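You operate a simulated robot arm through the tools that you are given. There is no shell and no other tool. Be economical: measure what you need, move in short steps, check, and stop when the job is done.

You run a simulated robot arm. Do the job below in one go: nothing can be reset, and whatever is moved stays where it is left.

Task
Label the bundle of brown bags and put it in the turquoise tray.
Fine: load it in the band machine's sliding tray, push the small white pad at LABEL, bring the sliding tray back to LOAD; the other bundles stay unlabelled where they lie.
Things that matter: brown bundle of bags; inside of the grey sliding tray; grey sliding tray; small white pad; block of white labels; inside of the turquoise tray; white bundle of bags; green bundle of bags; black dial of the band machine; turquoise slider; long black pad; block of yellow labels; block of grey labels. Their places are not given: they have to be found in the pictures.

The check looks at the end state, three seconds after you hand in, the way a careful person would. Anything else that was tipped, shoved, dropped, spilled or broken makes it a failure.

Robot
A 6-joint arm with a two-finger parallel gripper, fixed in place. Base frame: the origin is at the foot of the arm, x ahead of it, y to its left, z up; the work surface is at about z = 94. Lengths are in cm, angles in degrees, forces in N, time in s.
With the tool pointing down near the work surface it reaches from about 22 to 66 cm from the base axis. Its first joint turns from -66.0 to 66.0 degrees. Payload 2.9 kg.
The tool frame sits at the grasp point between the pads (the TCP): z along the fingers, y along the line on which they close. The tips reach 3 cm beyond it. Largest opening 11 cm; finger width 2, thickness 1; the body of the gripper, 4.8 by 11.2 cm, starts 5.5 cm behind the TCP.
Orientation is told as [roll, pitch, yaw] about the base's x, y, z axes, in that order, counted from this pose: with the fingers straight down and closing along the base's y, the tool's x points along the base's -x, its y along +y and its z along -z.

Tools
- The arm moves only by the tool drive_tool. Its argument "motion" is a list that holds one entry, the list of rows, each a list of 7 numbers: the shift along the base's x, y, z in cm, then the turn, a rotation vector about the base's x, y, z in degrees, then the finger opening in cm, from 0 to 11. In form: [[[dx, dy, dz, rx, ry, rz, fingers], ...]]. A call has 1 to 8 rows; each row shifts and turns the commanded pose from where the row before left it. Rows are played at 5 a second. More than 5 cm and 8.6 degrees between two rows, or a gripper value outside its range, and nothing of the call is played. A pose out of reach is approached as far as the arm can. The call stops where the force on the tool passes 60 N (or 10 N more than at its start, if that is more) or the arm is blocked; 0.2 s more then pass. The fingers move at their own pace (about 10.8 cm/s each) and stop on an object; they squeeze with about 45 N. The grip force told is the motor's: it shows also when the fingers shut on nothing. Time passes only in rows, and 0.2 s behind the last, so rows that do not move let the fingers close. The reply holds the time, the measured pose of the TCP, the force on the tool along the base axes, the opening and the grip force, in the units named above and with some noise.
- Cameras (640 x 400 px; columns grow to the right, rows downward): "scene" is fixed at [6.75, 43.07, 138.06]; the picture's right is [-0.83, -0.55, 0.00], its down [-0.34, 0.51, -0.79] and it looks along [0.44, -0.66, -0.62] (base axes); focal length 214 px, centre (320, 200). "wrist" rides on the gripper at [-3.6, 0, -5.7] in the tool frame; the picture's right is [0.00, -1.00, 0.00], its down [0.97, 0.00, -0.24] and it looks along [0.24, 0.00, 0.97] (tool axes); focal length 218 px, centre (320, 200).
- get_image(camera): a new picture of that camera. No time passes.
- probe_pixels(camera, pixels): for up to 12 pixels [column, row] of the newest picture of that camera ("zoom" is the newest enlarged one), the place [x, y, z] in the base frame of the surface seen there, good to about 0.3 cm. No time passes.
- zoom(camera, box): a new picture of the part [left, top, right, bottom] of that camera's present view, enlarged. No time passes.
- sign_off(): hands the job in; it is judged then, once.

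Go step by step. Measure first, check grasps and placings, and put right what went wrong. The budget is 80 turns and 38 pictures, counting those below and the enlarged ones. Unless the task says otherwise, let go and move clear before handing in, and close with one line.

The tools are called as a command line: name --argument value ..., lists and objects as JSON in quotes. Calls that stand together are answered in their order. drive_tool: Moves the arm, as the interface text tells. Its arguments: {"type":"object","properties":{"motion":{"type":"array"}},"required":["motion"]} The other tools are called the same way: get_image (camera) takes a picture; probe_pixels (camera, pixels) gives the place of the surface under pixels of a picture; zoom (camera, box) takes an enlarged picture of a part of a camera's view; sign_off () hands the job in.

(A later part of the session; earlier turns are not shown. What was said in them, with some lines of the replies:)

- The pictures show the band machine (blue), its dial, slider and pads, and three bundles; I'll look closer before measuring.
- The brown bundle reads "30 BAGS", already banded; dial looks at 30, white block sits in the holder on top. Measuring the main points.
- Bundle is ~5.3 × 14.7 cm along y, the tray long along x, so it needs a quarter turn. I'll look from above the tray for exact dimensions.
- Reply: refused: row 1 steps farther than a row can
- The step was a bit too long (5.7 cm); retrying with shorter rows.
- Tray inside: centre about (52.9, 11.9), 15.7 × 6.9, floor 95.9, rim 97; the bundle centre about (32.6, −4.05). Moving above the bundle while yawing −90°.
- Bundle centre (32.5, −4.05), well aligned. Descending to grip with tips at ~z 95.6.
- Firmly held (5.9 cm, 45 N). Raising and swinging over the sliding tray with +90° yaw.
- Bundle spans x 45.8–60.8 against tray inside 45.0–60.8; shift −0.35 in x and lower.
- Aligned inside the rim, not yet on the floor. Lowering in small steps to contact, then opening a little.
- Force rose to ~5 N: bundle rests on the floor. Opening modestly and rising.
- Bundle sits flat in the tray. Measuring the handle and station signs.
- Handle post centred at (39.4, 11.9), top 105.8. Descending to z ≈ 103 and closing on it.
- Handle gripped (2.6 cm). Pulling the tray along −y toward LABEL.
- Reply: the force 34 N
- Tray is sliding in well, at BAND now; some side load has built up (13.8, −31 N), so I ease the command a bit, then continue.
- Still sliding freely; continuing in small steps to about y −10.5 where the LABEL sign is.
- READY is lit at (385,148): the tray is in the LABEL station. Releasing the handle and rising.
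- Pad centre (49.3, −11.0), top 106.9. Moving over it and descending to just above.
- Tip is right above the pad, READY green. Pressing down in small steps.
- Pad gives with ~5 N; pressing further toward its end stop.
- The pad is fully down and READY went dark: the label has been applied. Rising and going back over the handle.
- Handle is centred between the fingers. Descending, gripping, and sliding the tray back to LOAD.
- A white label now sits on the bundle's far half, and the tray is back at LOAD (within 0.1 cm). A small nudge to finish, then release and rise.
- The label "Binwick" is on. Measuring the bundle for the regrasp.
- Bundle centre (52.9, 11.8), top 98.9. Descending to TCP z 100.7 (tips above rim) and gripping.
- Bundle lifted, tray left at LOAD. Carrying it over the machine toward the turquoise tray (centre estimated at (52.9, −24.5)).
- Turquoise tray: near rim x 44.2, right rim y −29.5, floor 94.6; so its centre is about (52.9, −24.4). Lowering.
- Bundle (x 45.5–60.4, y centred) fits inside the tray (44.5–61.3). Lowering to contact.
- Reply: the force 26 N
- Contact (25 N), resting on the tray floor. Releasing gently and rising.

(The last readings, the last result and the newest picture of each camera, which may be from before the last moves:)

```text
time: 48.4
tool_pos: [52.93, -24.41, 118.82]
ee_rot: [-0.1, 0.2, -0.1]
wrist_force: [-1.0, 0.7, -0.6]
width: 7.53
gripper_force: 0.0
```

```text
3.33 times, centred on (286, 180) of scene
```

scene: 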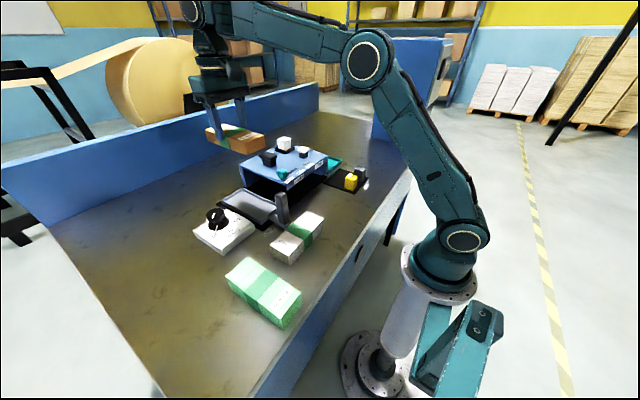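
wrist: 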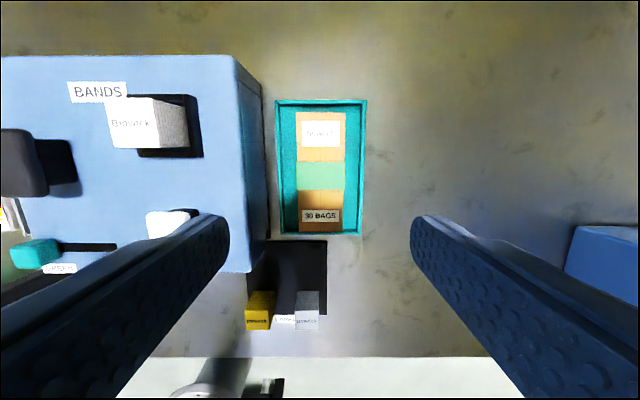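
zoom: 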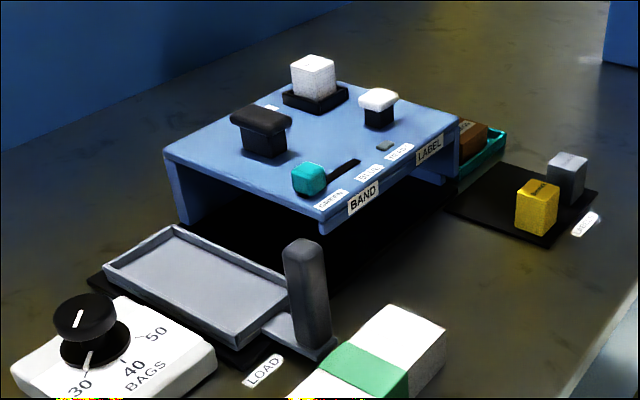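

The bundle lies labelled in the turquoise tray. A quick check that the sliding tray is exactly at LOAD.

probe_pixels --camera "zoom" --pixels '[[305, 248], [195, 280], [240, 342], [106, 264]]'

zoom --camera "scene" --box '[180, 120, 380, 245]'

```text
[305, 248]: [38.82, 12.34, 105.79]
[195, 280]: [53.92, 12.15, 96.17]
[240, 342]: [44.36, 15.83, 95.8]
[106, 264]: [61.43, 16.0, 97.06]
```

```text
3.20 times, centred on (280, 182) of scene
```

zoom: 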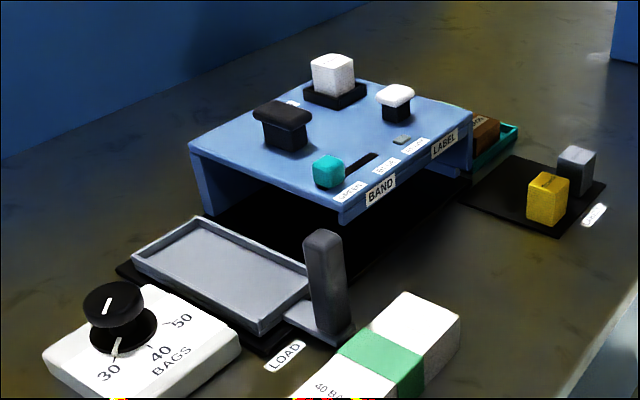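

The sliding tray is in the same place as in the starting picture (handle at (322,235), rim at (260,330)). The dial, slider, label blocks and other bundles haven't moved, so I'm handing in.

sign_off

```text
The job is handed in.
```

The brown bundle now has its white label and lies in the turquoise tray; the sliding tray is back at LOAD, nothing else was disturbed, and the job is handed in.
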